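You operate a simulated robot arm through the tools that you are given. There is no shell and no other tool. Be economical: measure what you need, move in short steps, check, and stop when the job is done.

You run a simulated two-armed robot. Do the job below in one go: nothing can be reset, and whatever is moved stays where it is left.

JOB
Swap the faulty charger in the cradle for the grey one, set to 12 V.
Fine: the white strip is off and stays off till the swap is done; black charger on to the black mat; hold the grey one while you slide it to 12 V; then strip on so its lamp shows green.

The check looks at the end state, three seconds after you hand in, the way a careful person would. Anything else that was tipped, shoved, dropped, spilled or broken makes it a failure.

ROBOT AND FRAMES
Two 7-joint arms with fingered hands on one trunk, on a base that drives. Base frame: it is fixed to the floor where the robot stands at the start and does not move with it; the origin is under the middle of the robot, x ahead of it, y to its left, z up; the surface under the hand at the start is at about z = 783. Lengths are in mm, angles in rad, forces in N, time in s.
The left shoulder is at the start at [23, 214, 1244], the right one opposite. With the tool pointing down near the work surface each hand reaches from about 120 to 580 mm from the robot's upright axis, wherever it stands, measured 20 degrees to its own side. Places, roughly: black mat [500, -100, 800]; grey charger slide [400, -100, 900]; inside of the charger cradle [500, 300, 800]; white mains plug [500, 100, 800]; white strip switch [600, 100, 900]; yellow charger plug [500, 400, 800]. Payload 3.3 kg a hand.
Tool frame (each hand has its own): the origin (TCP) lies between the finger pads and is the grasp point; the fingertips stand 26 mm ahead of it; z points along the fingers, y is the line along which they close. The gripper opens to 132 mm. The gripper's body begins 73 mm behind the TCP. The gripper is a hand of 2 fingers: y runs from the thumb to the fingers, the wrist lies at [0, 0, -224] in the tool frame, and closing takes about 1.5 s.
Orientation is that of the tool frame in the base frame, as a unit quaternion [x, y, z, w]. With the fingers straight down and closing along the base's y, the tool's x points along the base's -x, its y along +y and its z along -z.

CONTROLS
- The arms move only by the tool nudge_tool. It takes "left_rows", "right_rows" or both (then of equal length, played together; a hand with none holds still); each is a list of rows, each a list of 3 entries, a list of its own where there are three numbers: the shift along the tool's x, y, z in units of 150 mm (1.0 is 150 mm), then the turn, a rotation vector about the tool's x, y, z in units of 60 degrees (1.0 is 60 degrees), then the gripper command, from -1 (shut) to 1 (fully open), values between in proportion. In form: [[[tx, ty, tz], [wx, wy, wz], gripper], ...]. A call has 1 to 12 rows; each row is the pose to reach, as a shift and turn from the pose commanded when the call began, along the tool's axes at that moment. A call with a number of a shift or a turn outside -1 to 1 is refused whole. A row lasts 0.2 s, in which the tool goes at most 50 mm and 0.15 rad; a call with a longer step from one row to the next is refused whole, and so is a gripper value outside its range. A pose out of reach is approached as far as the arm can. The call stops where the force on the tool passes 90 N (or 10 N more than at its start, if that is more) or the arm is blocked; 0.2 s more then pass. Each finger travels about 153 mm/s and halts on what it meets, pressing with about 31 N; the grip force reading is that of the motor and also rises with nothing between the fingers. The clock runs only during rows and for 0.2 s after the last one: add rows that repeat a pose to give the fingers time. It gives the time, the measured TCP pose, the force on the tool (base axes), the opening and the grip force at its end, in the units of the frame above (readings bear some noise), with the torque about the TCP (base axes, N m) and any sound that the robot's microphone picked up.
- Cameras (640 x 400 px; columns grow to the right, rows downward): "scene" is now at [96.6, 8.3, 1403.8]; the picture's right is [0.10, -0.99, 0.00], its down [-0.69, -0.07, -0.72] and it looks along [0.72, 0.07, -0.69] (base axes); focal length 243 px, centre (320, 200). "left" rides on the left gripper at [-66, -3, -99] in its tool frame; the picture's right is [0.04, -1.00, 0.00], its down [0.83, 0.03, -0.55] and it looks along [0.55, 0.02, 0.83] (tool axes); focal length 261 px, centre (320, 200). "right" rides on the right gripper at [66, -3, -99] in its tool frame; the picture's right is [0.04, 1.00, 0.00], its down [-0.83, 0.03, -0.55] and it looks along [-0.55, 0.02, 0.83] (tool axes); focal length 261 px, centre (320, 200).
- grab_frame(camera): a new picture of that camera. No time passes.
- move_column(by): slides the trunk up (or, below 0, down) by that many mm; the arms and the scene camera ride with it, the base frame stays. It gives what a move gives, with no picture.
- drive_base(legs): drives the robot by 1 to 6 legs, each [ahead, left, turn to the left] in mm, mm and rad, along the robot's own axes; the way and the turn of a leg run together, so that a leg with both is an arc; at most 1500 mm and 3.142 rad a leg. The arms and the cameras ride along, it lands a little off, and it stops where it bumps. It gives what a move gives.
- hand_shape(shape, hand): the hand has 2 fingers and takes this shape, open, in about a second: jaw (thumb against the fingers, like two jaws); tri (thumb and two fingers); tip (a fingertip pinch); poke (one finger out to press); point (the index stretched); flat (the hand flat); cup (the hand cupped); fist (a fist). The gripper value then closes the fingers along that shape, each until it touches; the sizes above hold for jaw. It gives what a move gives, with no picture.
- turn_head(pan, tilt): turns the head with the scene camera to pan (to the left, within 1.501 rad either way) and tilt (down, from -0.506 to 1.204), counted from straight ahead of the robot. It gives what a move gives.
- locate(camera, pixels): there is no depth. For up to 12 entries [column, row, z] of the newest picture of that camera ("zoom" is the newest enlarged one), the place [x, y] in the base frame at which the ray of that pixel passes the height z, good to about 2 mm. No time passes.
- inspect(camera, box): a new picture of the part [left, top, right, bottom] of that camera's present view, enlarged. No time passes.
- job_done(): hands the job in; it is judged then, once.

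Go step by step. Measure first, check grasps and placings, and put right what went wrong. The budget is 80 turns and 62 pictures, counting those below and the enlarged ones. Unless the task says otherwise, let go and move clear before handing in, and close with one line.

The tools are called after "Emit:" as name(argument=value, ...) on one line, values as JSON. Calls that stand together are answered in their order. nudge_tool: Moves the arms, as the interface text tells. Its arguments: {"type":"object","properties":{"left_rows":{"type":"array","items":{"type":"array"}},"right_rows":{"type":"array","items":{"type":"array"}}},"required":[]} The other tools are called the same way: move_column (by) slides the trunk up or down; hand_shape (shape, hand) gives the hand a shape; drive_base (legs) drives the base; turn_head (pan, tilt) turns the head that bears the scene camera; grab_frame (camera) takes a picture; locate (camera, pixels) gives the place at which the rays of pixels pass given heights; inspect (camera, box) takes an enlarged picture of a part of a camera's view; job_done () hands the job in.

At the start:

```text
time: 0.0
left_eef_pos: [428.5, 196.5, 1219.0]
left_tcp_rot: [0.0, 1.0, -0.001, 0.001]
left_contact_force: [0.8, 0.0, 0.4]
left_moment: [-0.03, -0.01, -0.02]
left_gripper_width: 131.9
left_grasp_force: 0.0
left_shape: jaw
right_eef_pos: [444.7, -158.2, 1139.6]
right_tcp_rot: [0.001, 1.0, 0.0, 0.0]
right_contact_force: [0.8, 0.5, -0.7]
right_moment: [0.02, 0.02, -0.01]
right_gripper_width: 132.0
right_grasp_force: 0.1
right_shape: jaw
trunk travel left (down, up): [-525.0, 236.0]
robot x, y, heading: [-3.6, 1.8, 0.0]
head pan, tilt: [0.103, 0.766]
```

scene: 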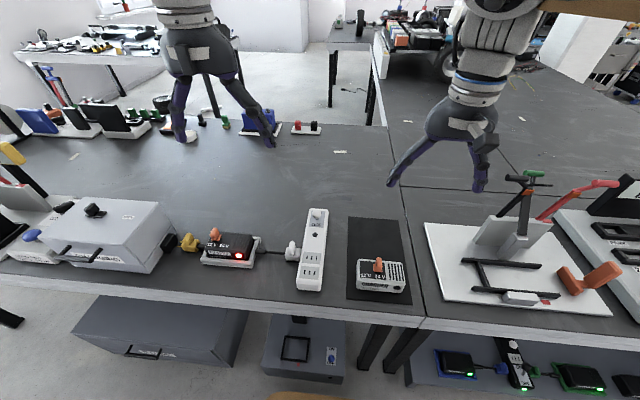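
right: 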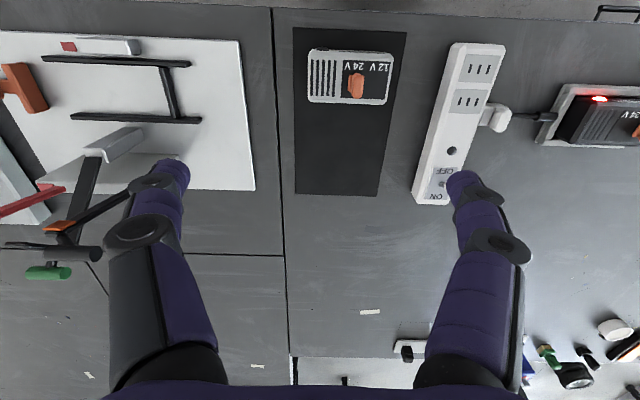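
left: 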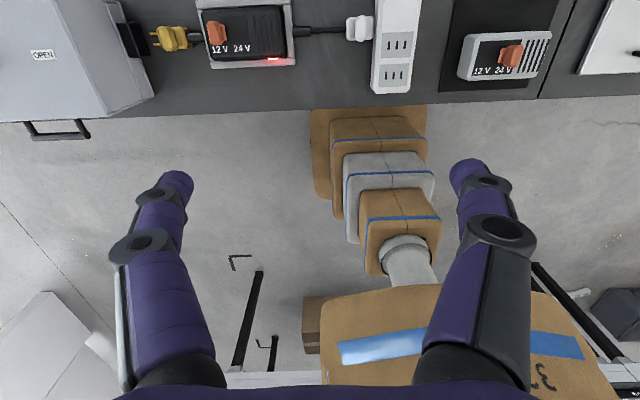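

The scene shows the black charger in the cradle (lamp at px 238,255), the strip at (313,250) and the grey charger on the black mat at (380,275). I'll zoom in on these to see the switch, plugs and slides.

Emit:
inspect(camera="scene", box=[160, 195, 340, 307])

Emit:
inspect(camera="scene", box=[280, 195, 460, 307])

Emit:
inspect(camera="right", box=[400, 30, 640, 210])

```text
3.56 times, centred on (250, 251) of scene
```

zoom: 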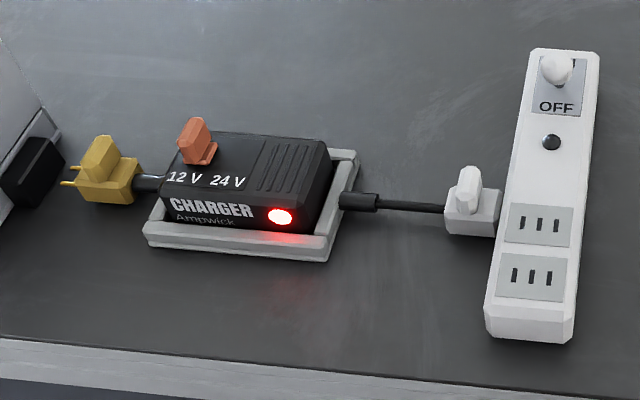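

```text
3.56 times, centred on (370, 251) of scene
```

zoom: 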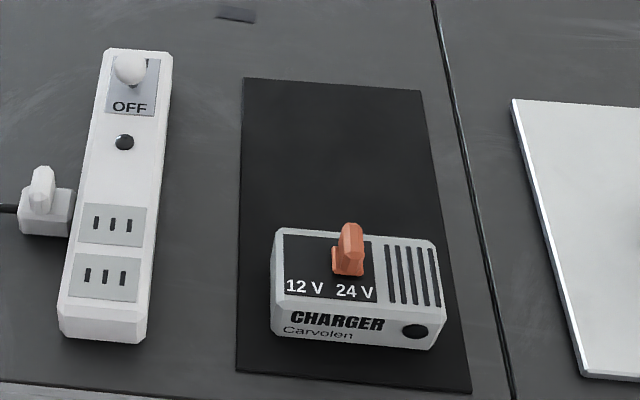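

```text
2.22 times, centred on (520, 120) of right
```

zoom: 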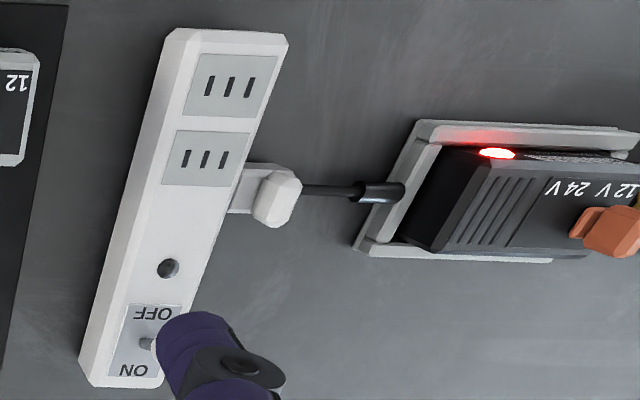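

The strip's own dark lens looks unlit, yet the black charger's lamp glows red, and the right finger hides the switch. I'll measure the main features and look at the switch more closely.

Emit:
inspect(camera="scene", box=[290, 200, 340, 231])

Emit:
inspect(camera="left", box=[130, 0, 430, 100])

Emit:
locate(camera="scene", pixels=[[317, 214, 840], [315, 235, 820], [295, 247, 810], [187, 242, 810], [215, 235, 850], [238, 256, 820], [205, 262, 790], [252, 266, 790], [260, 237, 790], [378, 265, 850], [357, 290, 785], [405, 292, 785]])

```text
12.80 times, centred on (315, 216) of scene
```

zoom: 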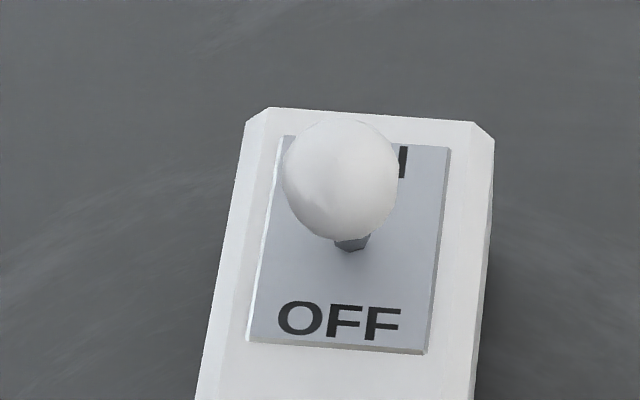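

```text
2.13 times, centred on (280, 50) of left
```

zoom: 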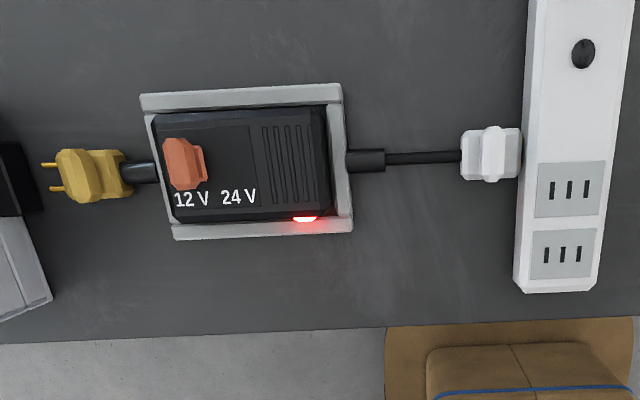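

```text
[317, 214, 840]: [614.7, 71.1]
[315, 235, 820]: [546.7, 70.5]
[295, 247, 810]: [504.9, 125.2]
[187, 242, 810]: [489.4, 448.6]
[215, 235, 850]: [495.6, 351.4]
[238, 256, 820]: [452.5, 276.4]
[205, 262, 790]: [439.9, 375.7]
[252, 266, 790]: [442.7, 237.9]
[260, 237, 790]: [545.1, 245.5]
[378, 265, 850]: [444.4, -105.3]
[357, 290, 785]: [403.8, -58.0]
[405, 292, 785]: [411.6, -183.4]
```

The lever's foot is at mid-plate (zoom 350,243) and the ball leans towards ON or stands up, so I can't yet tell whether the strip is really off; the red lamp suggests it may not be. I'll move both hands lower for a clear look at the switch and at the cradle cords.

Emit:
nudge_tool(left_rows=[[[-0.1, 0.14, 0.2], [0, 0, 0], 1], [[-0.2, 0.28, 0.4], [0, 0, 0], 1], [[-0.3, 0.42, 0.6], [0, 0, 0], 1], [[-0.4, 0.56, 0.8], [0, 0, 0], 1], [[-0.47, 0.7, 1.0], [0, 0, 0], 1], [[-0.47, 0.7, 1.0], [0, 0, 0], 1]], right_rows=[[[0, 0.2, 0.12], [0, 0, 0], 1], [[0, 0.4, 0.24], [0, 0, 0], 1], [[0, 0.6, 0.36], [0, 0, 0], 1], [[0, 0.8, 0.48], [0, 0, 0], 1], [[0, 1.0, 0.6], [0, 0, 0], 1], [[0, 1.0, 0.6], [0, 0, 0], 1]])

Emit:
grab_frame(camera="right")

Emit:
grab_frame(camera="left")

```text
time: 1.6
left_eef_pos: [499.2, 302.6, 1069.5]
left_tcp_rot: [0.001, 1.0, -0.001, 0.001]
left_contact_force: [-0.3, -0.1, 0.2]
left_moment: [0.02, -0.02, 0.04]
left_gripper_width: 132.0
left_grasp_force: 0.2
left_shape: jaw
right_eef_pos: [468.2, -38.1, 1063.3]
right_tcp_rot: [0.049, 0.998, 0.027, -0.003]
right_contact_force: [0.3, 0.1, 0.5]
right_moment: [0.01, 0.01, -0.01]
right_gripper_width: 131.9
right_grasp_force: 0.1
right_shape: jaw
trunk travel left (down, up): [-525.0, 236.0]
robot x, y, heading: [-0.3, -0.4, -0.005]
head pan, tilt: [0.103, 0.766]
stopped in row 6 (right hand): the arm was blocked; the commanded pose is now the measured one
```

```text
53 pictures are left
```

right: 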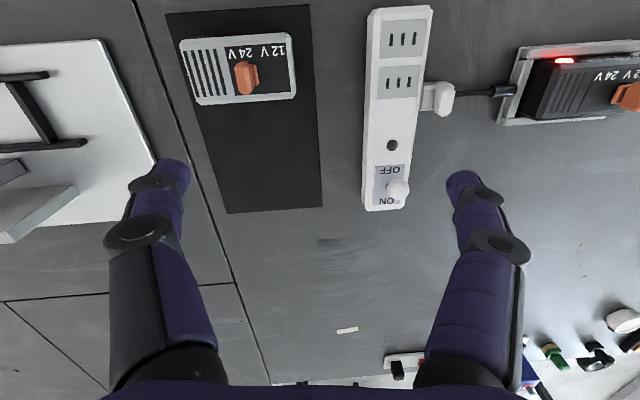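

```text
52 pictures are left
```

left: 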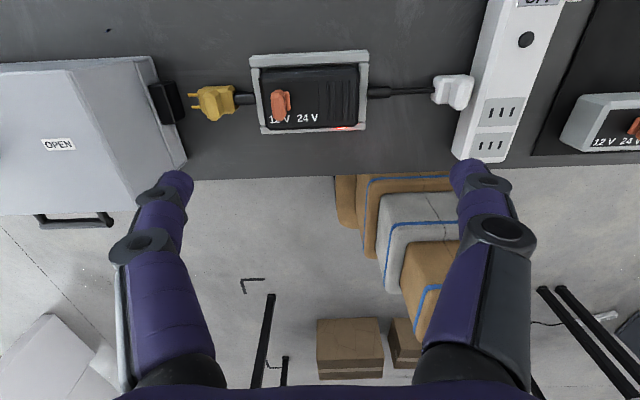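

The right arm stops near y = -40 but now sees the switch at (395,188), and the left camera sees the cradle at (310,95). I'll zoom in on both.

Emit:
inspect(camera="right", box=[350, 130, 440, 220])

Emit:
inspect(camera="left", box=[180, 35, 340, 145])

Emit:
inspect(camera="left", box=[340, 40, 500, 150])

```text
4.44 times, centred on (395, 175) of right
```

zoom: 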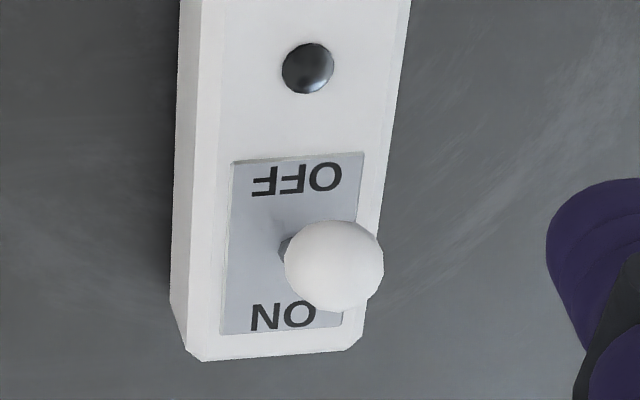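

```text
3.64 times, centred on (260, 90) of left
```

zoom: 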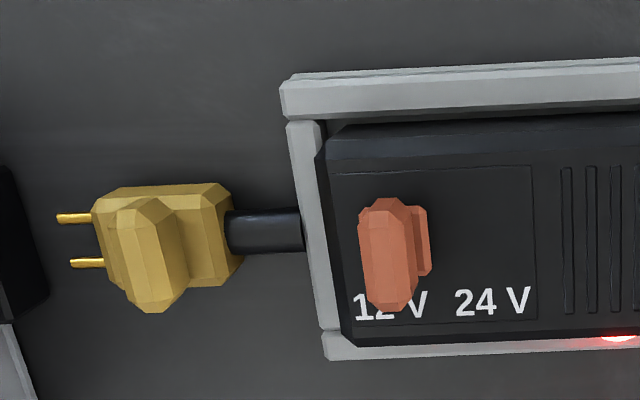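

```text
3.64 times, centred on (420, 95) of left
```

zoom: 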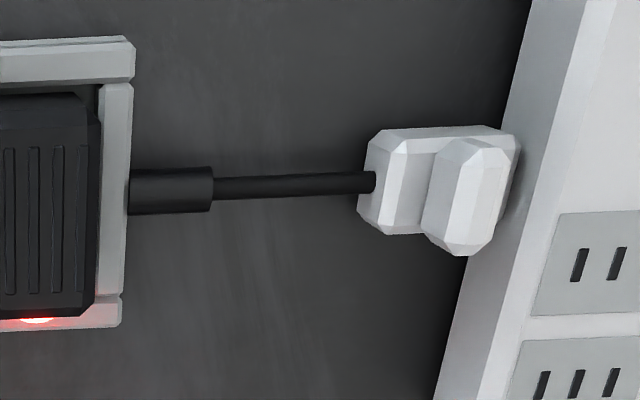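

Cords belong to the cradle, the white plug is in the strip's side, and the ball sits towards ON in this view as well. I'll intersect rays from both cameras to settle how the lever leans.

Emit:
locate(camera="scene", pixels=[[316.6, 214, 830], [316.6, 214, 850], [316.6, 214, 870], [317.3, 219.1, 815], [317.3, 219.1, 830], [316, 225, 820], [317, 212, 820]])

Emit:
locate(camera="right", pixels=[[398.2, 189.6, 830], [398.2, 189.6, 850], [398.2, 189.6, 870], [387.6, 185.1, 815], [387.6, 185.1, 830], [390, 170, 820], [385, 200, 820], [391, 144, 820]])

```text
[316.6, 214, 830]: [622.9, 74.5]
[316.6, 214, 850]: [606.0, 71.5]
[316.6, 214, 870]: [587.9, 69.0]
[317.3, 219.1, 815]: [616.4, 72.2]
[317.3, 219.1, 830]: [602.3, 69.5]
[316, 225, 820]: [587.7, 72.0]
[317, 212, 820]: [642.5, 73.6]
```

```text
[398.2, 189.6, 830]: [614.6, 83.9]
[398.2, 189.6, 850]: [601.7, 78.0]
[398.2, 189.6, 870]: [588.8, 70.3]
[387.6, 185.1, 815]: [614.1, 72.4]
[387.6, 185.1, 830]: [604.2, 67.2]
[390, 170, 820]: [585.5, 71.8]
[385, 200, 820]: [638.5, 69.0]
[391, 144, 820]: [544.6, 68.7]
```

Rays cross with the ball at about (589, 70, 868) and the foot at (610, 71, 820): the lever leans to the OFF side, so the strip is off as stated. Next I'll measure both chargers.

Emit:
inspect(camera="scene", box=[345, 240, 425, 300])

Emit:
inspect(camera="right", box=[160, 0, 330, 110])

Emit:
inspect(camera="scene", box=[190, 220, 270, 280])

```text
6.67 times, centred on (385, 270) of scene
```

zoom: 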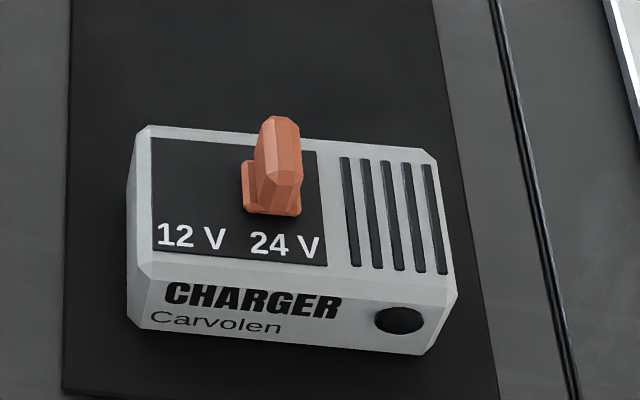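

```text
3.64 times, centred on (245, 55) of right
```

zoom: 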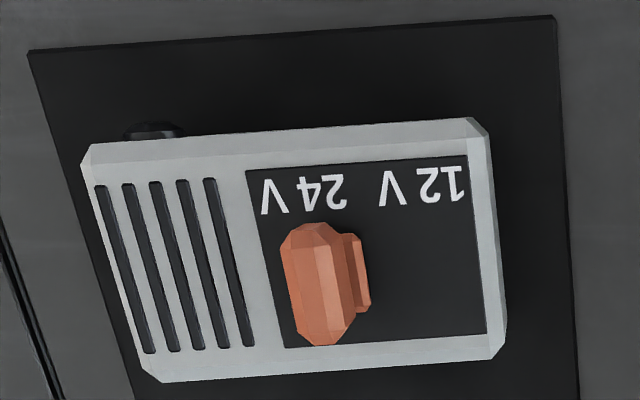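

```text
6.67 times, centred on (230, 250) of scene
```

zoom: 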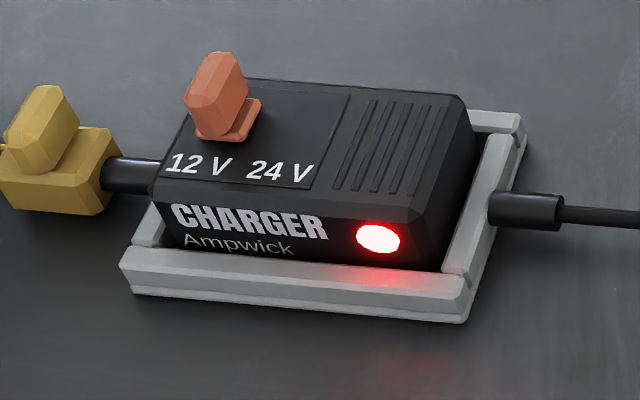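

Both chargers have the slide knob near the +y (12 V) end and similar shapes. I'll compute corners at candidate heights from both views.

Emit:
locate(camera="scene", pixels=[[359.5, 258.75, 830], [359.5, 258.75, 845], [400.75, 262.2, 830], [400.75, 262.2, 845], [358, 278.25, 830], [358, 278.25, 845], [404.8, 284.7, 830], [404.8, 284.7, 845], [357.7, 289.05, 790], [400.3, 293.25, 790], [378.5, 260, 860], [378.5, 260, 880]])

Emit:
locate(camera="right", pixels=[[286.2, 32.5, 830], [286.2, 32.5, 845], [295.8, 96.2, 830], [295.8, 96.2, 845], [198.3, 104.5, 830], [198.3, 104.5, 845], [180.4, 42.6, 830], [180.4, 42.6, 845], [244, 75, 860], [244, 75, 880]])

Emit:
locate(camera="zoom", pixels=[[235, 80, 830], [235, 80, 845], [465, 98, 830], [465, 98, 845], [155, 180, 830], [155, 180, 845], [425, 215, 830], [425, 215, 845], [130, 293, 785], [468, 322, 785], [525, 130, 800], [218, 80, 870]])

```text
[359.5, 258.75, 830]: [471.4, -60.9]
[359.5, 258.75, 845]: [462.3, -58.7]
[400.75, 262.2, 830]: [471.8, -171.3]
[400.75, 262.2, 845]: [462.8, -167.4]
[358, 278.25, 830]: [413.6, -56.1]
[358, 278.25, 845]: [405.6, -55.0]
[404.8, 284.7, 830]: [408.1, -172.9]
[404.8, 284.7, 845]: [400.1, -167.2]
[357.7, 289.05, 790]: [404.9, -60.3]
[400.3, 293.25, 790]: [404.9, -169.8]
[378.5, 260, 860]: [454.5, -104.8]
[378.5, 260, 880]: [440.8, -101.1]
```

```text
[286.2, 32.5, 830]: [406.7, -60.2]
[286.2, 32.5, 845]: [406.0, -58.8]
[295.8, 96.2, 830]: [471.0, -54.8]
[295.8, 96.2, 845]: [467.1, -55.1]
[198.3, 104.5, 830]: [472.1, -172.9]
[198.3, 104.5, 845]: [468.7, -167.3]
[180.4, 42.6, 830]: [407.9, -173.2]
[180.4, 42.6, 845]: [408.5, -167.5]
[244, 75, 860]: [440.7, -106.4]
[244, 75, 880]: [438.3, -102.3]
```

```text
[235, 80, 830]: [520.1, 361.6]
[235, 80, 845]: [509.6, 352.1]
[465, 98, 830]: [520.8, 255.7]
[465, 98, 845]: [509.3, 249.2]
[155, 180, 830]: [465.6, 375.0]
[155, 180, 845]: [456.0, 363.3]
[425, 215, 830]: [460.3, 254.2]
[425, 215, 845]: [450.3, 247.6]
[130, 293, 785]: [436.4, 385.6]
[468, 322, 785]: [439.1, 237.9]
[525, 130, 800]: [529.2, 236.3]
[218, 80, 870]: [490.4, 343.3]
```

Grey spans about x 407–472, y −58…−173, top z≈830; black is centred near (490, 312) and reach from here is marginal. I'll drive 100 mm left and turn the left hand 90° so its fingers close along x.

Emit:
drive_base(legs=[[0, 100, 0]])

Emit:
nudge_tool(left_rows=[[[0, 0, 0], [0, 0, -0.14], 1], [[0, 0, 0], [0, 0, -0.28], 1], [[0, 0, 0], [0, 0, -0.42], 1], [[0, 0, 0], [0, 0, -0.56], 1], [[0, 0, 0], [0, 0, -0.7], 1], [[0, 0, 0], [0, 0, -0.84], 1], [[0, 0, 0], [0, 0, -0.98], 1]], right_rows=[[[0, -0.2, 0], [0, 0, 0], 1], [[0, -0.4, 0], [0, 0, 0], 1], [[0, -0.6, 0], [0, 0, 0], 1], [[0, -0.8, 0], [0, 0, 0], 1], [[0, -0.8, 0], [0, 0, 0], 1], [[0, -0.8, 0], [0, 0, 0], 1], [[0, -0.8, 0], [0, 0, 0], 1]])

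Emit:
nudge_tool(left_rows=[[[0, 0, 0], [0, 0, -0.14], 1], [[0, 0, 0], [0, 0, -0.28], 1], [[0, 0, 0], [0, 0, -0.42], 1], [[0, 0, 0], [0, 0, -0.52], 1]])

```text
time: 2.8
left_eef_pos: [499.8, 404.5, 1067.8]
left_tcp_rot: [0.0, 1.0, -0.002, 0.001]
left_contact_force: [0.1, 0.3, -0.9]
left_moment: [0.01, 0.03, -0.01]
left_gripper_width: 131.8
left_grasp_force: 0.1
left_shape: jaw
right_eef_pos: [468.3, 63.1, 1063.9]
right_tcp_rot: [0.048, 0.999, 0.025, -0.002]
right_contact_force: [-0.5, -0.5, 0.2]
right_moment: [0.01, 0.02, -0.03]
right_gripper_width: 132.1
right_grasp_force: 0.0
right_shape: jaw
trunk travel left (down, up): [-525.0, 236.0]
robot x, y, heading: [0.4, 103.7, 0.002]
head pan, tilt: [0.103, 0.766]
```

```text
time: 4.3
left_eef_pos: [498.9, 405.8, 1068.7]
left_tcp_rot: [-0.491, 0.871, -0.001, 0.0]
left_contact_force: [-0.2, -0.6, 0.3]
left_moment: [0.03, 0.01, 0.0]
left_gripper_width: 132.0
left_grasp_force: 0.1
left_shape: jaw
right_eef_pos: [456.0, -56.8, 1058.2]
right_tcp_rot: [0.048, 0.999, 0.026, -0.002]
right_contact_force: [0.7, 0.4, -1.0]
right_moment: [0.02, 0.02, 0.0]
right_gripper_width: 132.1
right_grasp_force: 0.0
right_shape: jaw
trunk travel left (down, up): [-525.0, 236.0]
robot x, y, heading: [-1.4, 96.6, -0.003]
head pan, tilt: [0.103, 0.766]
```

```text
time: 5.3
left_eef_pos: [499.6, 403.9, 1069.5]
left_tcp_rot: [0.708, -0.706, 0.001, 0.0]
left_contact_force: [-0.4, 0.2, 0.3]
left_moment: [-0.03, 0.01, 0.01]
left_gripper_width: 131.9
left_grasp_force: 0.1
left_shape: jaw
right_eef_pos: [457.0, -57.6, 1056.7]
right_tcp_rot: [0.047, 0.999, 0.026, -0.002]
right_contact_force: [-0.1, -0.5, -0.3]
right_moment: [0.02, -0.02, -0.01]
right_gripper_width: 131.8
right_grasp_force: 0.1
right_shape: jaw
trunk travel left (down, up): [-525.0, 236.0]
robot x, y, heading: [0.7, 102.5, 0.002]
head pan, tilt: [0.103, 0.766]
```

The left hand turned cleanly (tool x is now base −y, tool y base −x). I'll go above the black charger and measure it from the left camera and scene.

Emit:
nudge_tool(left_rows=[[[0.2, 0.02, 0.2], [0, 0, 0], 1], [[0.4, 0.04, 0.4], [0, 0, 0], 1], [[0.6, 0.06, 0.6], [0, 0, 0], 1], [[0.613, 0.065, 0.75], [0, 0, 0], 1], [[0.613, 0.065, 0.75], [0, 0, 0], 1]])

Emit:
grab_frame(camera="left")

Emit:
inspect(camera="scene", box=[200, 200, 360, 300])

```text
time: 6.5
left_eef_pos: [490.6, 311.1, 957.4]
left_tcp_rot: [-0.707, 0.707, -0.002, 0.0]
left_contact_force: [0.2, 0.1, 0.0]
left_moment: [0.02, 0.0, 0.0]
left_gripper_width: 131.7
left_grasp_force: 0.1
left_shape: jaw
right_eef_pos: [456.9, -58.4, 1058.6]
right_tcp_rot: [0.048, 0.999, 0.026, -0.001]
right_contact_force: [-0.7, 0.1, 0.7]
right_moment: [-0.04, 0.0, -0.02]
right_gripper_width: 131.5
right_grasp_force: 0.0
right_shape: jaw
trunk travel left (down, up): [-525.0, 236.0]
robot x, y, heading: [3.6, 99.7, -0.001]
head pan, tilt: [0.103, 0.766]
```

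```text
45 pictures are left
```

left: 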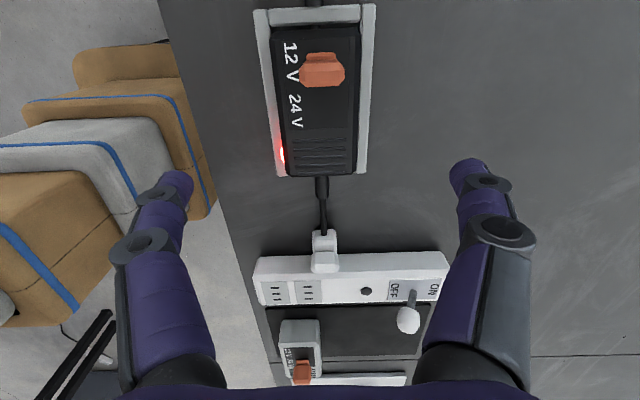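

```text
4.00 times, centred on (280, 250) of scene
```

zoom: 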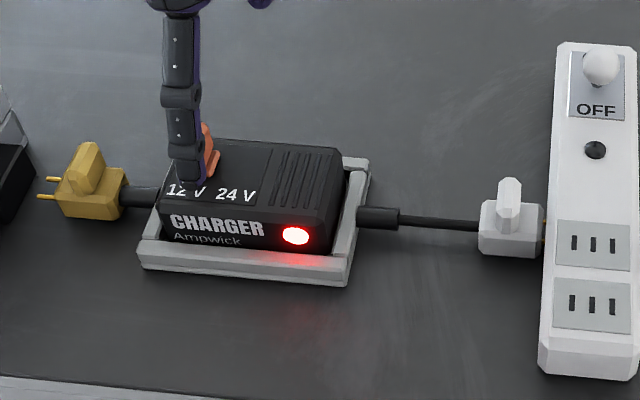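

The left camera now shows the charger from above at (315,100). I'll zoom in to get edges of charger and cradle.

Emit:
inspect(camera="left", box=[215, 0, 415, 200])

```text
2.00 times, centred on (315, 100) of left
```

zoom: 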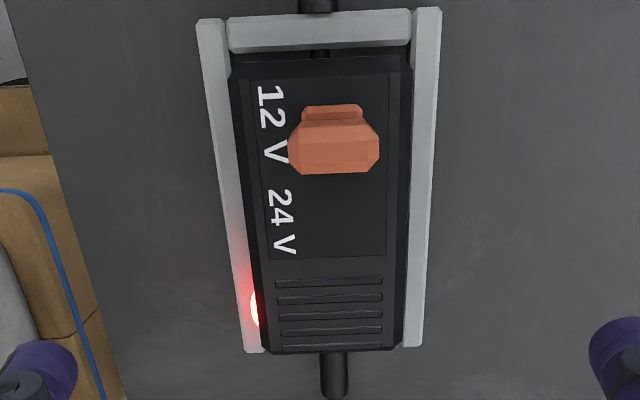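

The edges are clear in this zoom. Now their positions.

Emit:
locate(camera="zoom", pixels=[[236, 66, 832], [409, 60, 832], [265, 348, 832], [398, 345, 832], [333, 140, 870], [199, 22, 802], [438, 10, 802], [246, 350, 802], [420, 345, 802], [230, 50, 802], [410, 45, 802]])

```text
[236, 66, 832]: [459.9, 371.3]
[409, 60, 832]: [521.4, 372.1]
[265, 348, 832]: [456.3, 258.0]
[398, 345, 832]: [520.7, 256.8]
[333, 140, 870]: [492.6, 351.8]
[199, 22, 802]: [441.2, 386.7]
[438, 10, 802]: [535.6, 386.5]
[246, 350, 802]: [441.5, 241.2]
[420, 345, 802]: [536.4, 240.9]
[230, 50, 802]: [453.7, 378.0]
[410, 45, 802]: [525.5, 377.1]
```

Charger is centred at about (489, 314), squared up, with roughly 3 mm clearance in the cradle. I'll descend so fingertips stay above the cradle rim (TCP z≈836) with the jaws open.

Emit:
nudge_tool(left_rows=[[[0, 0.007, 0.25], [0, 0, 0], 1], [[0, 0.007, 0.5], [0, 0, 0], 1], [[0, 0.007, 0.7], [0, 0, 0], 1], [[0, 0.007, 0.81], [0, 0, 0], 1], [[0, 0.007, 0.81], [0, 0, 0], 1]])

Emit:
inspect(camera="scene", box=[180, 200, 300, 275])

```text
time: 7.8
left_eef_pos: [488.1, 311.4, 834.4]
left_tcp_rot: [-0.707, 0.707, -0.002, 0.001]
left_contact_force: [-0.3, 1.0, -1.1]
left_moment: [0.01, 0.02, 0.01]
left_gripper_width: 131.9
left_grasp_force: 0.1
left_shape: jaw
right_eef_pos: [456.6, -55.8, 1057.4]
right_tcp_rot: [0.047, 0.999, 0.027, -0.001]
right_contact_force: [-0.3, 0.1, 0.1]
right_moment: [0.01, -0.03, 0.01]
right_gripper_width: 132.0
right_grasp_force: 0.0
right_shape: jaw
trunk travel left (down, up): [-525.0, 236.0]
robot x, y, heading: [-4.3, 100.5, -0.003]
head pan, tilt: [0.103, 0.766]
```

```text
5.33 times, centred on (240, 238) of scene
```

zoom: 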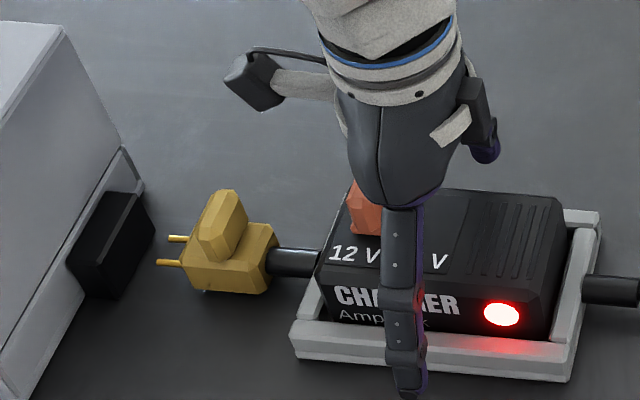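

The fingers straddle the charger front and back, clear of the rim. Closing.

Emit:
nudge_tool(left_rows=[[[0, 0, 0], [0, 0, 0], 0.3], [[0, 0, 0], [0, 0, 0], 0], [[0, 0, 0], [0, 0, 0], -0.5], [[0, 0, 0], [0, 0, 0], -1], [[0, 0, 0], [0, 0, 0], -1], [[0, 0, 0], [0, 0, 0], -1], [[0, 0, 0], [0, 0, 0], -1]])

Emit:
inspect(camera="scene", box=[180, 200, 300, 275])

```text
time: 9.3
left_eef_pos: [487.8, 311.8, 835.3]
left_tcp_rot: [-0.707, 0.707, -0.001, -0.001]
left_contact_force: [0.8, -0.6, -0.3]
left_moment: [-0.05, -0.05, -0.02]
left_gripper_width: 60.7
left_grasp_force: 30.9
left_shape: jaw
right_eef_pos: [456.4, -57.2, 1056.8]
right_tcp_rot: [0.048, 0.999, 0.026, -0.001]
right_contact_force: [0.0, -0.1, -0.1]
right_moment: [0.0, 0.01, 0.0]
right_gripper_width: 132.1
right_grasp_force: 0.0
right_shape: jaw
trunk travel left (down, up): [-525.0, 236.0]
robot x, y, heading: [-1.4, 101.6, 0.001]
head pan, tilt: [0.103, 0.766]
```

```text
5.33 times, centred on (240, 238) of scene
```

zoom: 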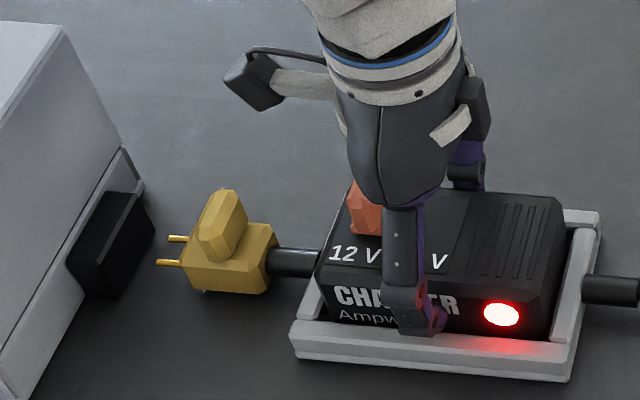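

Gripped at 60.7 mm with 31 N. Lift straight up in small steps.

Emit:
nudge_tool(left_rows=[[[0, 0, -0.07], [0, 0, 0], -1], [[0, 0, -0.14], [0, 0, 0], -1], [[0, 0, -0.25], [0, 0, 0], -1], [[0, 0, -0.4], [0, 0, 0], -1], [[0, 0, -0.6], [0, 0, 0], -1], [[0, 0, -0.8], [0, 0, 0], -1], [[0, 0, -0.8], [0, 0, 0], -1]])

Emit:
grab_frame(camera="scene")

```text
time: 10.9
left_eef_pos: [488.4, 310.8, 954.5]
left_tcp_rot: [-0.707, 0.707, -0.002, 0.0]
left_contact_force: [0.1, 0.2, -4.3]
left_moment: [-0.03, -0.02, 0.01]
left_gripper_width: 60.6
left_grasp_force: 31.0
left_shape: jaw
right_eef_pos: [458.2, -56.8, 1056.8]
right_tcp_rot: [0.047, 0.999, 0.027, -0.002]
right_contact_force: [0.1, 0.2, 0.2]
right_moment: [-0.02, 0.01, -0.01]
right_gripper_width: 131.6
right_grasp_force: 0.0
right_shape: jaw
trunk travel left (down, up): [-525.0, 236.0]
robot x, y, heading: [1.2, 104.2, 0.004]
head pan, tilt: [0.103, 0.766]
```

```text
40 pictures are left
```

scene: 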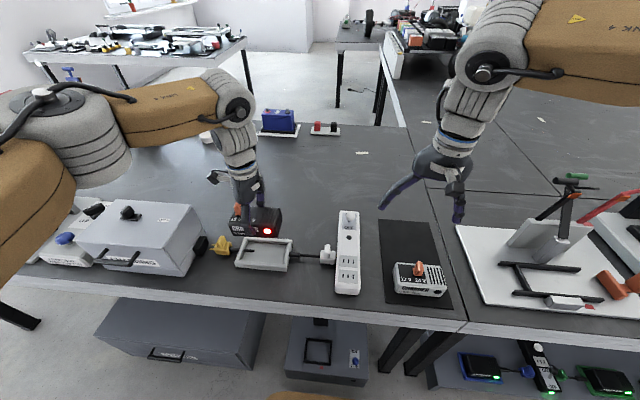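

The black charger is out and the cradle is empty, with its cords still in place. I'll raise the right hand over the clamp on the white board and drive right so the left arm can reach the far part of the mat.

Emit:
nudge_tool(right_rows=[[[0.1, 0, -0.25], [0, 0, 0], 1], [[0.2, 0, -0.5], [0, 0, 0], 1], [[0.3, 0, -0.75], [0, 0, 0], 1], [[0.4, 0, -1.0], [0, 0, 0], 1], [[0.4, 0, -1.0], [0, 0, 0], 1]])

Emit:
drive_base(legs=[[0, -360, 0]])

Emit:
grab_frame(camera="scene")

```text
time: 12.2
left_eef_pos: [489.0, 310.2, 954.8]
left_tcp_rot: [-0.707, 0.708, -0.001, 0.0]
left_contact_force: [-0.5, 0.7, -4.8]
left_moment: [-0.03, 0.0, -0.01]
left_gripper_width: 60.5
left_grasp_force: 31.2
left_shape: jaw
right_eef_pos: [398.2, -57.9, 1208.2]
right_tcp_rot: [0.048, 0.999, 0.027, -0.002]
right_contact_force: [-0.1, 0.4, -1.2]
right_moment: [0.0, 0.02, -0.02]
right_gripper_width: 132.1
right_grasp_force: 0.1
right_shape: jaw
trunk travel left (down, up): [-525.0, 236.0]
robot x, y, heading: [-4.0, 102.8, 0.002]
head pan, tilt: [0.103, 0.766]
```

```text
time: 14.5
left_eef_pos: [488.8, -51.7, 955.6]
left_tcp_rot: [0.708, -0.706, 0.001, 0.0]
left_contact_force: [-0.9, -0.1, -3.3]
left_moment: [0.0, -0.01, 0.02]
left_gripper_width: 60.7
left_grasp_force: 31.1
left_shape: jaw
right_eef_pos: [397.0, -422.4, 1208.7]
right_tcp_rot: [0.047, 0.999, 0.026, -0.001]
right_contact_force: [-0.3, 0.8, -0.4]
right_moment: [-0.01, 0.02, 0.0]
right_gripper_width: 132.0
right_grasp_force: 0.0
right_shape: jaw
trunk travel left (down, up): [-525.0, 236.0]
robot x, y, heading: [-0.7, -262.2, 0.001]
head pan, tilt: [0.103, 0.766]
```

```text
39 pictures are left
```

scene: 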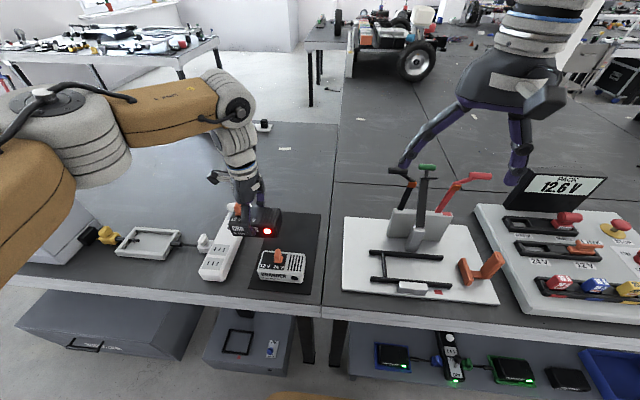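

The mat's far right corner shows at (320,213) and near edge at (249,287)–(308,296). I'll measure it before placing.

Emit:
locate(camera="scene", pixels=[[320, 213, 786], [308, 296, 786], [249, 287, 786], [284, 210, 786]])

Emit:
inspect(camera="scene", box=[220, 190, 340, 265])

```text
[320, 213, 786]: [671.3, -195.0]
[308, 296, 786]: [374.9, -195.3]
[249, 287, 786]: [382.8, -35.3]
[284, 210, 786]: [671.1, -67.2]
```

```text
5.33 times, centred on (280, 228) of scene
```

zoom: 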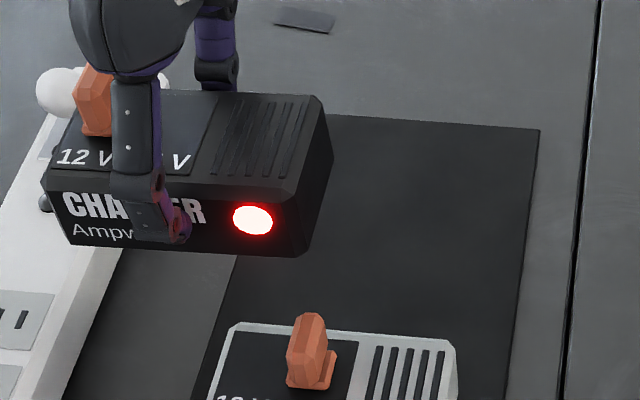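

The mat spans x 375–671, y −35…−195. I'll move the black charger to about (550, −115), behind the grey one, and stop just above the mat.

Emit:
nudge_tool(left_rows=[[[0.15, -0.14, 0], [0, 0, 0], -1], [[0.3, -0.28, 0], [0, 0, 0], -1], [[0.442, -0.407, 0], [0, 0, 0], -1], [[0.442, -0.407, 0.2], [0, 0, 0], -1], [[0.442, -0.407, 0.4], [0, 0, 0], -1], [[0.442, -0.407, 0.6], [0, 0, 0], -1], [[0.442, -0.407, 0.73], [0, 0, 0], -1], [[0.442, -0.407, 0.73], [0, 0, 0], -1]])

Emit:
inspect(camera="scene", box=[220, 190, 340, 265])

```text
time: 16.3
left_eef_pos: [509.3, -138.8, 860.6]
left_tcp_rot: [0.708, -0.706, 0.002, 0.0]
left_contact_force: [0.3, 1.1, 0.9]
left_moment: [0.04, 0.14, -0.02]
left_gripper_width: 60.3
left_grasp_force: 31.1
left_shape: jaw
left hand out of reach, approached as far as the arm can: row 3, 4, 5, 6, 7, 8
right_eef_pos: [397.0, -421.6, 1208.5]
right_tcp_rot: [0.047, 0.999, 0.026, -0.002]
right_contact_force: [-0.1, 0.3, 0.8]
right_moment: [0.02, 0.02, 0.0]
right_gripper_width: 131.9
right_grasp_force: 0.1
right_shape: jaw
trunk travel left (down, up): [-525.0, 236.0]
robot x, y, heading: [1.4, -260.5, -0.0]
head pan, tilt: [0.103, 0.766]
```

```text
5.33 times, centred on (280, 228) of scene
```

zoom: 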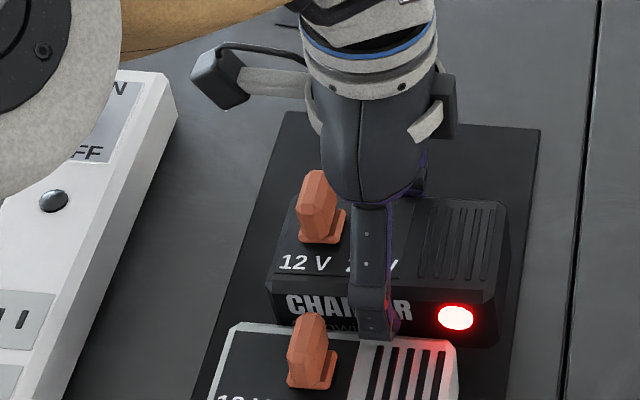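

The arm ran out of reach at (509,−139,861), too close to the grey charger. I'll lift back up and look down between robot and table to see if I can drive closer.

Emit:
nudge_tool(left_rows=[[[0, 0, -0.1], [0, 0, 0], -1], [[0, 0, -0.3], [0, 0, 0], -1], [[0, 0.1, -0.5], [0, 0, 0], -1], [[0, 0.2, -0.6], [0, 0, 0], -1], [[0, 0.2, -0.6], [0, 0, 0], -1]])

Emit:
turn_head(pan=0.0, tilt=1.2)

Emit:
grab_frame(camera="scene")

```text
time: 17.5
left_eef_pos: [480.0, -138.1, 949.0]
left_tcp_rot: [0.708, -0.706, 0.001, 0.0]
left_contact_force: [0.9, -0.4, -5.6]
left_moment: [-0.04, 0.0, 0.0]
left_gripper_width: 60.4
left_grasp_force: 31.1
left_shape: jaw
right_eef_pos: [395.3, -421.7, 1208.5]
right_tcp_rot: [0.048, 0.999, 0.026, -0.002]
right_contact_force: [0.1, -0.1, -1.1]
right_moment: [0.01, 0.03, 0.02]
right_gripper_width: 131.8
right_grasp_force: 0.1
right_shape: jaw
trunk travel left (down, up): [-525.0, 236.0]
robot x, y, heading: [1.4, -261.0, -0.003]
head pan, tilt: [0.103, 0.766]
```

```text
time: 18.4
left_eef_pos: [480.4, -137.9, 948.9]
left_tcp_rot: [0.708, -0.706, 0.001, 0.0]
left_contact_force: [-0.6, -1.5, -4.2]
left_moment: [-0.01, 0.04, 0.02]
left_gripper_width: 60.3
left_grasp_force: 30.2
left_shape: jaw
right_eef_pos: [397.7, -421.1, 1208.2]
right_tcp_rot: [0.047, 0.999, 0.026, -0.001]
right_contact_force: [0.4, 0.7, 0.5]
right_moment: [0.02, -0.03, -0.02]
right_gripper_width: 132.0
right_grasp_force: 0.1
right_shape: jaw
trunk travel left (down, up): [-525.0, 236.0]
robot x, y, heading: [-0.3, -261.8, 0.0]
head pan, tilt: [0.0, 1.201]
```

```text
36 pictures are left
```

scene: 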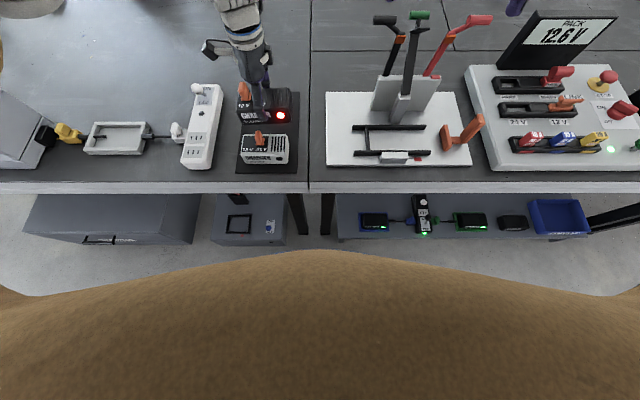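

The tan torso hides the base, so I'll check where the table edge and lower shelf are.

Emit:
locate(camera="scene", pixels=[[320, 190, 783], [250, 244, 200], [250, 244, 400], [320, 252, 1000], [320, 252, 600], [100, 262, 0]])

```text
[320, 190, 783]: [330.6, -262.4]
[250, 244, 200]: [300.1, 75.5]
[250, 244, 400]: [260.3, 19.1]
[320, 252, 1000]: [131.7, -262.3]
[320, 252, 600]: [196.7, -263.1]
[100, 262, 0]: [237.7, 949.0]
```

There's about 60 mm or more of clearance ahead (table edge x=331, floor visible up to x≈238). I'll drive 50 mm ahead and 40 mm right, then move above the place on the mat.

Emit:
drive_base(legs=[[50, -40, 0]])

Emit:
turn_head(pan=0.3, tilt=0.9)

```text
time: 19.4
left_eef_pos: [532.1, -178.2, 949.1]
left_tcp_rot: [0.708, -0.707, 0.0, 0.0]
left_contact_force: [0.1, -0.8, -3.7]
left_moment: [0.0, 0.04, 0.0]
left_gripper_width: 60.4
left_grasp_force: 30.2
left_shape: jaw
right_eef_pos: [450.1, -462.7, 1206.4]
right_tcp_rot: [0.047, 0.999, 0.027, -0.001]
right_contact_force: [0.4, -0.2, -0.6]
right_moment: [0.04, 0.03, -0.01]
right_gripper_width: 131.8
right_grasp_force: 0.0
right_shape: jaw
trunk travel left (down, up): [-525.0, 236.0]
robot x, y, heading: [52.6, -304.4, 0.002]
head pan, tilt: [0.0, 1.201]
```

```text
time: 20.2
left_eef_pos: [531.6, -178.0, 949.0]
left_tcp_rot: [0.708, -0.707, 0.001, 0.0]
left_contact_force: [-0.1, -0.6, -4.8]
left_moment: [-0.02, -0.01, 0.02]
left_gripper_width: 60.4
left_grasp_force: 30.7
left_shape: jaw
right_eef_pos: [448.3, -461.3, 1207.7]
right_tcp_rot: [0.048, 0.999, 0.026, -0.002]
right_contact_force: [0.0, -0.7, 0.1]
right_moment: [-0.01, 0.0, -0.01]
right_gripper_width: 131.8
right_grasp_force: 0.0
right_shape: jaw
trunk travel left (down, up): [-525.0, 236.0]
robot x, y, heading: [50.3, -303.5, -0.001]
head pan, tilt: [0.3, 0.901]
```

Now move to (552, −116) and down to z≈845.

Emit:
nudge_tool(left_rows=[[[-0.2, -0.07, 0], [0, 0, 0], -1], [[-0.413, -0.135, 0], [0, 0, 0], -1], [[-0.413, -0.135, 0.2], [0, 0, 0], -1], [[-0.413, -0.135, 0.4], [0, 0, 0], -1], [[-0.413, -0.135, 0.6], [0, 0, 0], -1], [[-0.413, -0.135, 0.693], [0, 0, 0], -1], [[-0.413, -0.135, 0.693], [0, 0, 0], -1]])

Emit:
inspect(camera="scene", box=[240, 120, 400, 240])

```text
time: 21.8
left_eef_pos: [550.9, -117.0, 845.8]
left_tcp_rot: [-0.707, 0.708, -0.002, 0.0]
left_contact_force: [0.5, -0.4, -4.1]
left_moment: [-0.01, 0.02, 0.0]
left_gripper_width: 60.6
left_grasp_force: 31.0
left_shape: jaw
right_eef_pos: [447.2, -460.1, 1207.6]
right_tcp_rot: [0.048, 0.999, 0.026, -0.002]
right_contact_force: [0.7, 0.1, 0.0]
right_moment: [0.0, 0.0, -0.03]
right_gripper_width: 131.8
right_grasp_force: 0.1
right_shape: jaw
trunk travel left (down, up): [-525.0, 236.0]
robot x, y, heading: [52.8, -300.8, -0.0]
head pan, tilt: [0.3, 0.901]
```

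```text
3.33 times, centred on (320, 180) of scene
```

zoom: 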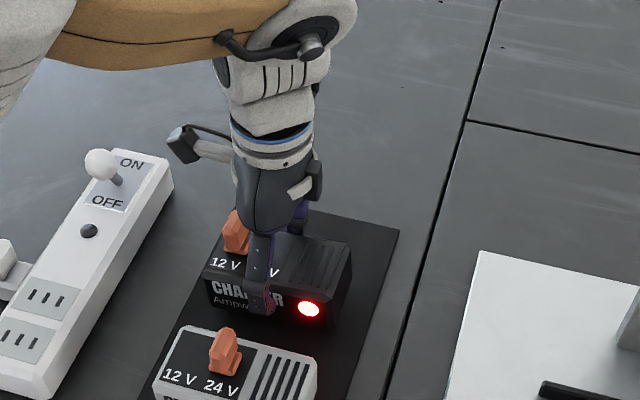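

Well placed above the mat behind the grey charger. Lower in small steps, watching the force.

Emit:
nudge_tool(left_rows=[[[0, 0, 0.03], [0, 0, 0], -1], [[0, 0, 0.055], [0, 0, 0], -1], [[0, 0, 0.055], [0, 0, 0], -1]])

Emit:
nudge_tool(left_rows=[[[0, 0, 0.014], [0, 0, 0], -1], [[0, 0, 0.02], [0, 0, 0], -1]])

```text
time: 22.6
left_eef_pos: [551.5, -115.8, 837.2]
left_tcp_rot: [0.707, -0.707, 0.001, 0.001]
left_contact_force: [0.3, 0.1, -4.7]
left_moment: [-0.02, 0.0, 0.01]
left_gripper_width: 60.5
left_grasp_force: 31.2
left_shape: jaw
right_eef_pos: [448.8, -462.0, 1208.2]
right_tcp_rot: [0.048, 0.999, 0.027, -0.001]
right_contact_force: [1.3, 0.9, -0.7]
right_moment: [-0.02, 0.0, -0.02]
right_gripper_width: 131.7
right_grasp_force: 0.0
right_shape: jaw
trunk travel left (down, up): [-525.0, 236.0]
robot x, y, heading: [50.4, -303.3, -0.002]
head pan, tilt: [0.3, 0.901]
```

```text
time: 23.2
left_eef_pos: [551.0, -116.1, 833.7]
left_tcp_rot: [0.708, -0.707, 0.001, 0.0]
left_contact_force: [0.4, -0.4, -3.7]
left_moment: [-0.01, -0.04, -0.06]
left_gripper_width: 60.2
left_grasp_force: 31.5
left_shape: jaw
right_eef_pos: [447.9, -461.1, 1207.9]
right_tcp_rot: [0.047, 0.999, 0.026, -0.002]
right_contact_force: [-0.3, 0.0, 0.5]
right_moment: [0.01, 0.01, 0.02]
right_gripper_width: 132.3
right_grasp_force: 0.1
right_shape: jaw
trunk travel left (down, up): [-525.0, 236.0]
robot x, y, heading: [52.5, -300.0, 0.001]
head pan, tilt: [0.3, 0.901]
```

Still hanging (−3.7 N); keep lowering in 2 mm steps.

Emit:
nudge_tool(left_rows=[[[0, 0, 0.012], [0, 0, 0], -1], [[0, 0, 0.012], [0, 0, 0], -1]])

Emit:
nudge_tool(left_rows=[[[0, 0, 0.012], [0, 0, 0], -1], [[0, 0, 0.012], [0, 0, 0], -1]])

Emit:
nudge_tool(left_rows=[[[0, 0, 0.012], [0, 0, 0], -1], [[0, 0, 0.012], [0, 0, 0], -1]])

```text
time: 23.8
left_eef_pos: [550.6, -116.3, 832.7]
left_tcp_rot: [0.708, -0.706, 0.001, 0.001]
left_contact_force: [0.2, 0.6, 1.2]
left_moment: [0.05, -0.02, -0.05]
left_gripper_width: 60.3
left_grasp_force: 31.1
left_shape: jaw
right_eef_pos: [447.8, -461.1, 1208.2]
right_tcp_rot: [0.048, 0.999, 0.027, -0.001]
right_contact_force: [0.8, -0.3, 0.1]
right_moment: [0.02, 0.04, -0.01]
right_gripper_width: 131.7
right_grasp_force: 0.1
right_shape: jaw
trunk travel left (down, up): [-525.0, 236.0]
robot x, y, heading: [49.0, -301.3, 0.004]
head pan, tilt: [0.3, 0.901]
```

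```text
time: 24.4
left_eef_pos: [550.9, -116.4, 831.6]
left_tcp_rot: [0.708, -0.707, 0.001, -0.001]
left_contact_force: [0.5, 0.1, 11.9]
left_moment: [0.02, -0.06, 0.0]
left_gripper_width: 60.3
left_grasp_force: 31.1
left_shape: jaw
right_eef_pos: [447.8, -461.8, 1208.2]
right_tcp_rot: [0.048, 0.999, 0.026, -0.002]
right_contact_force: [0.4, 0.2, -0.8]
right_moment: [0.01, 0.01, 0.03]
right_gripper_width: 132.2
right_grasp_force: 0.0
right_shape: jaw
trunk travel left (down, up): [-525.0, 236.0]
robot x, y, heading: [48.1, -301.7, -0.004]
head pan, tilt: [0.3, 0.901]
```

```text
time: 25.0
left_eef_pos: [550.8, -115.6, 831.7]
left_tcp_rot: [0.708, -0.707, 0.002, -0.001]
left_contact_force: [2.0, 1.4, 23.7]
left_moment: [0.03, -0.17, -0.03]
left_gripper_width: 60.5
left_grasp_force: 31.0
left_shape: jaw
right_eef_pos: [447.2, -461.4, 1209.9]
right_tcp_rot: [0.047, 0.999, 0.027, -0.001]
right_contact_force: [0.8, -0.8, -0.5]
right_moment: [-0.01, -0.01, 0.02]
right_gripper_width: 132.0
right_grasp_force: 0.0
right_shape: jaw
trunk travel left (down, up): [-525.0, 236.0]
robot x, y, heading: [51.1, -302.5, 0.0]
head pan, tilt: [0.3, 0.901]
```

Contact made at TCP z≈832.5. Release to a partial opening (keeping clear of the grey charger) and rise.

Emit:
nudge_tool(left_rows=[[[0, 0, -0.015], [0, 0, 0], -0.1], [[0, 0, -0.015], [0, 0, 0], 0.2], [[0, 0, -0.015], [0, 0, 0], 0.4], [[0, 0, -0.015], [0, 0, 0], 0.4], [[0, 0, -0.2], [0, 0, 0], 0.4], [[0, 0, -0.5], [0, 0, 0], 0.4], [[0, 0, -0.8], [0, 0, 0], 0.6], [[0, 0, -1.0], [0, 0, 0], 0.6]])

Emit:
inspect(camera="scene", box=[240, 120, 400, 240])

```text
time: 26.8
left_eef_pos: [549.1, -115.4, 979.5]
left_tcp_rot: [-0.707, 0.708, -0.001, -0.001]
left_contact_force: [-0.3, 0.3, 0.5]
left_moment: [0.02, -0.02, -0.01]
left_gripper_width: 105.3
left_grasp_force: 0.1
left_shape: jaw
right_eef_pos: [448.5, -460.2, 1207.4]
right_tcp_rot: [0.047, 0.999, 0.026, -0.002]
right_contact_force: [0.5, 0.3, -0.4]
right_moment: [-0.02, 0.01, -0.03]
right_gripper_width: 131.7
right_grasp_force: 0.0
right_shape: jaw
trunk travel left (down, up): [-525.0, 236.0]
robot x, y, heading: [51.9, -303.6, 0.002]
head pan, tilt: [0.3, 0.901]
```

```text
3.33 times, centred on (320, 180) of scene
```

zoom: 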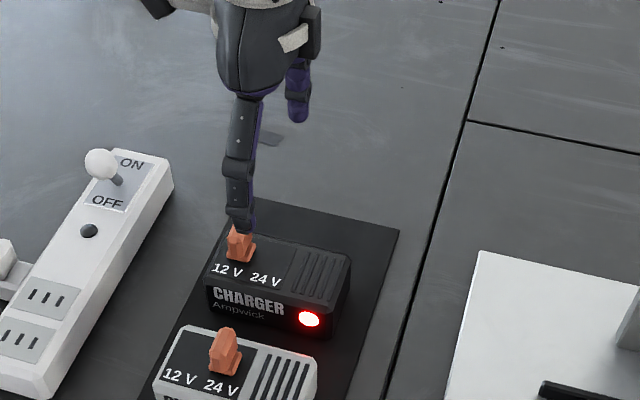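

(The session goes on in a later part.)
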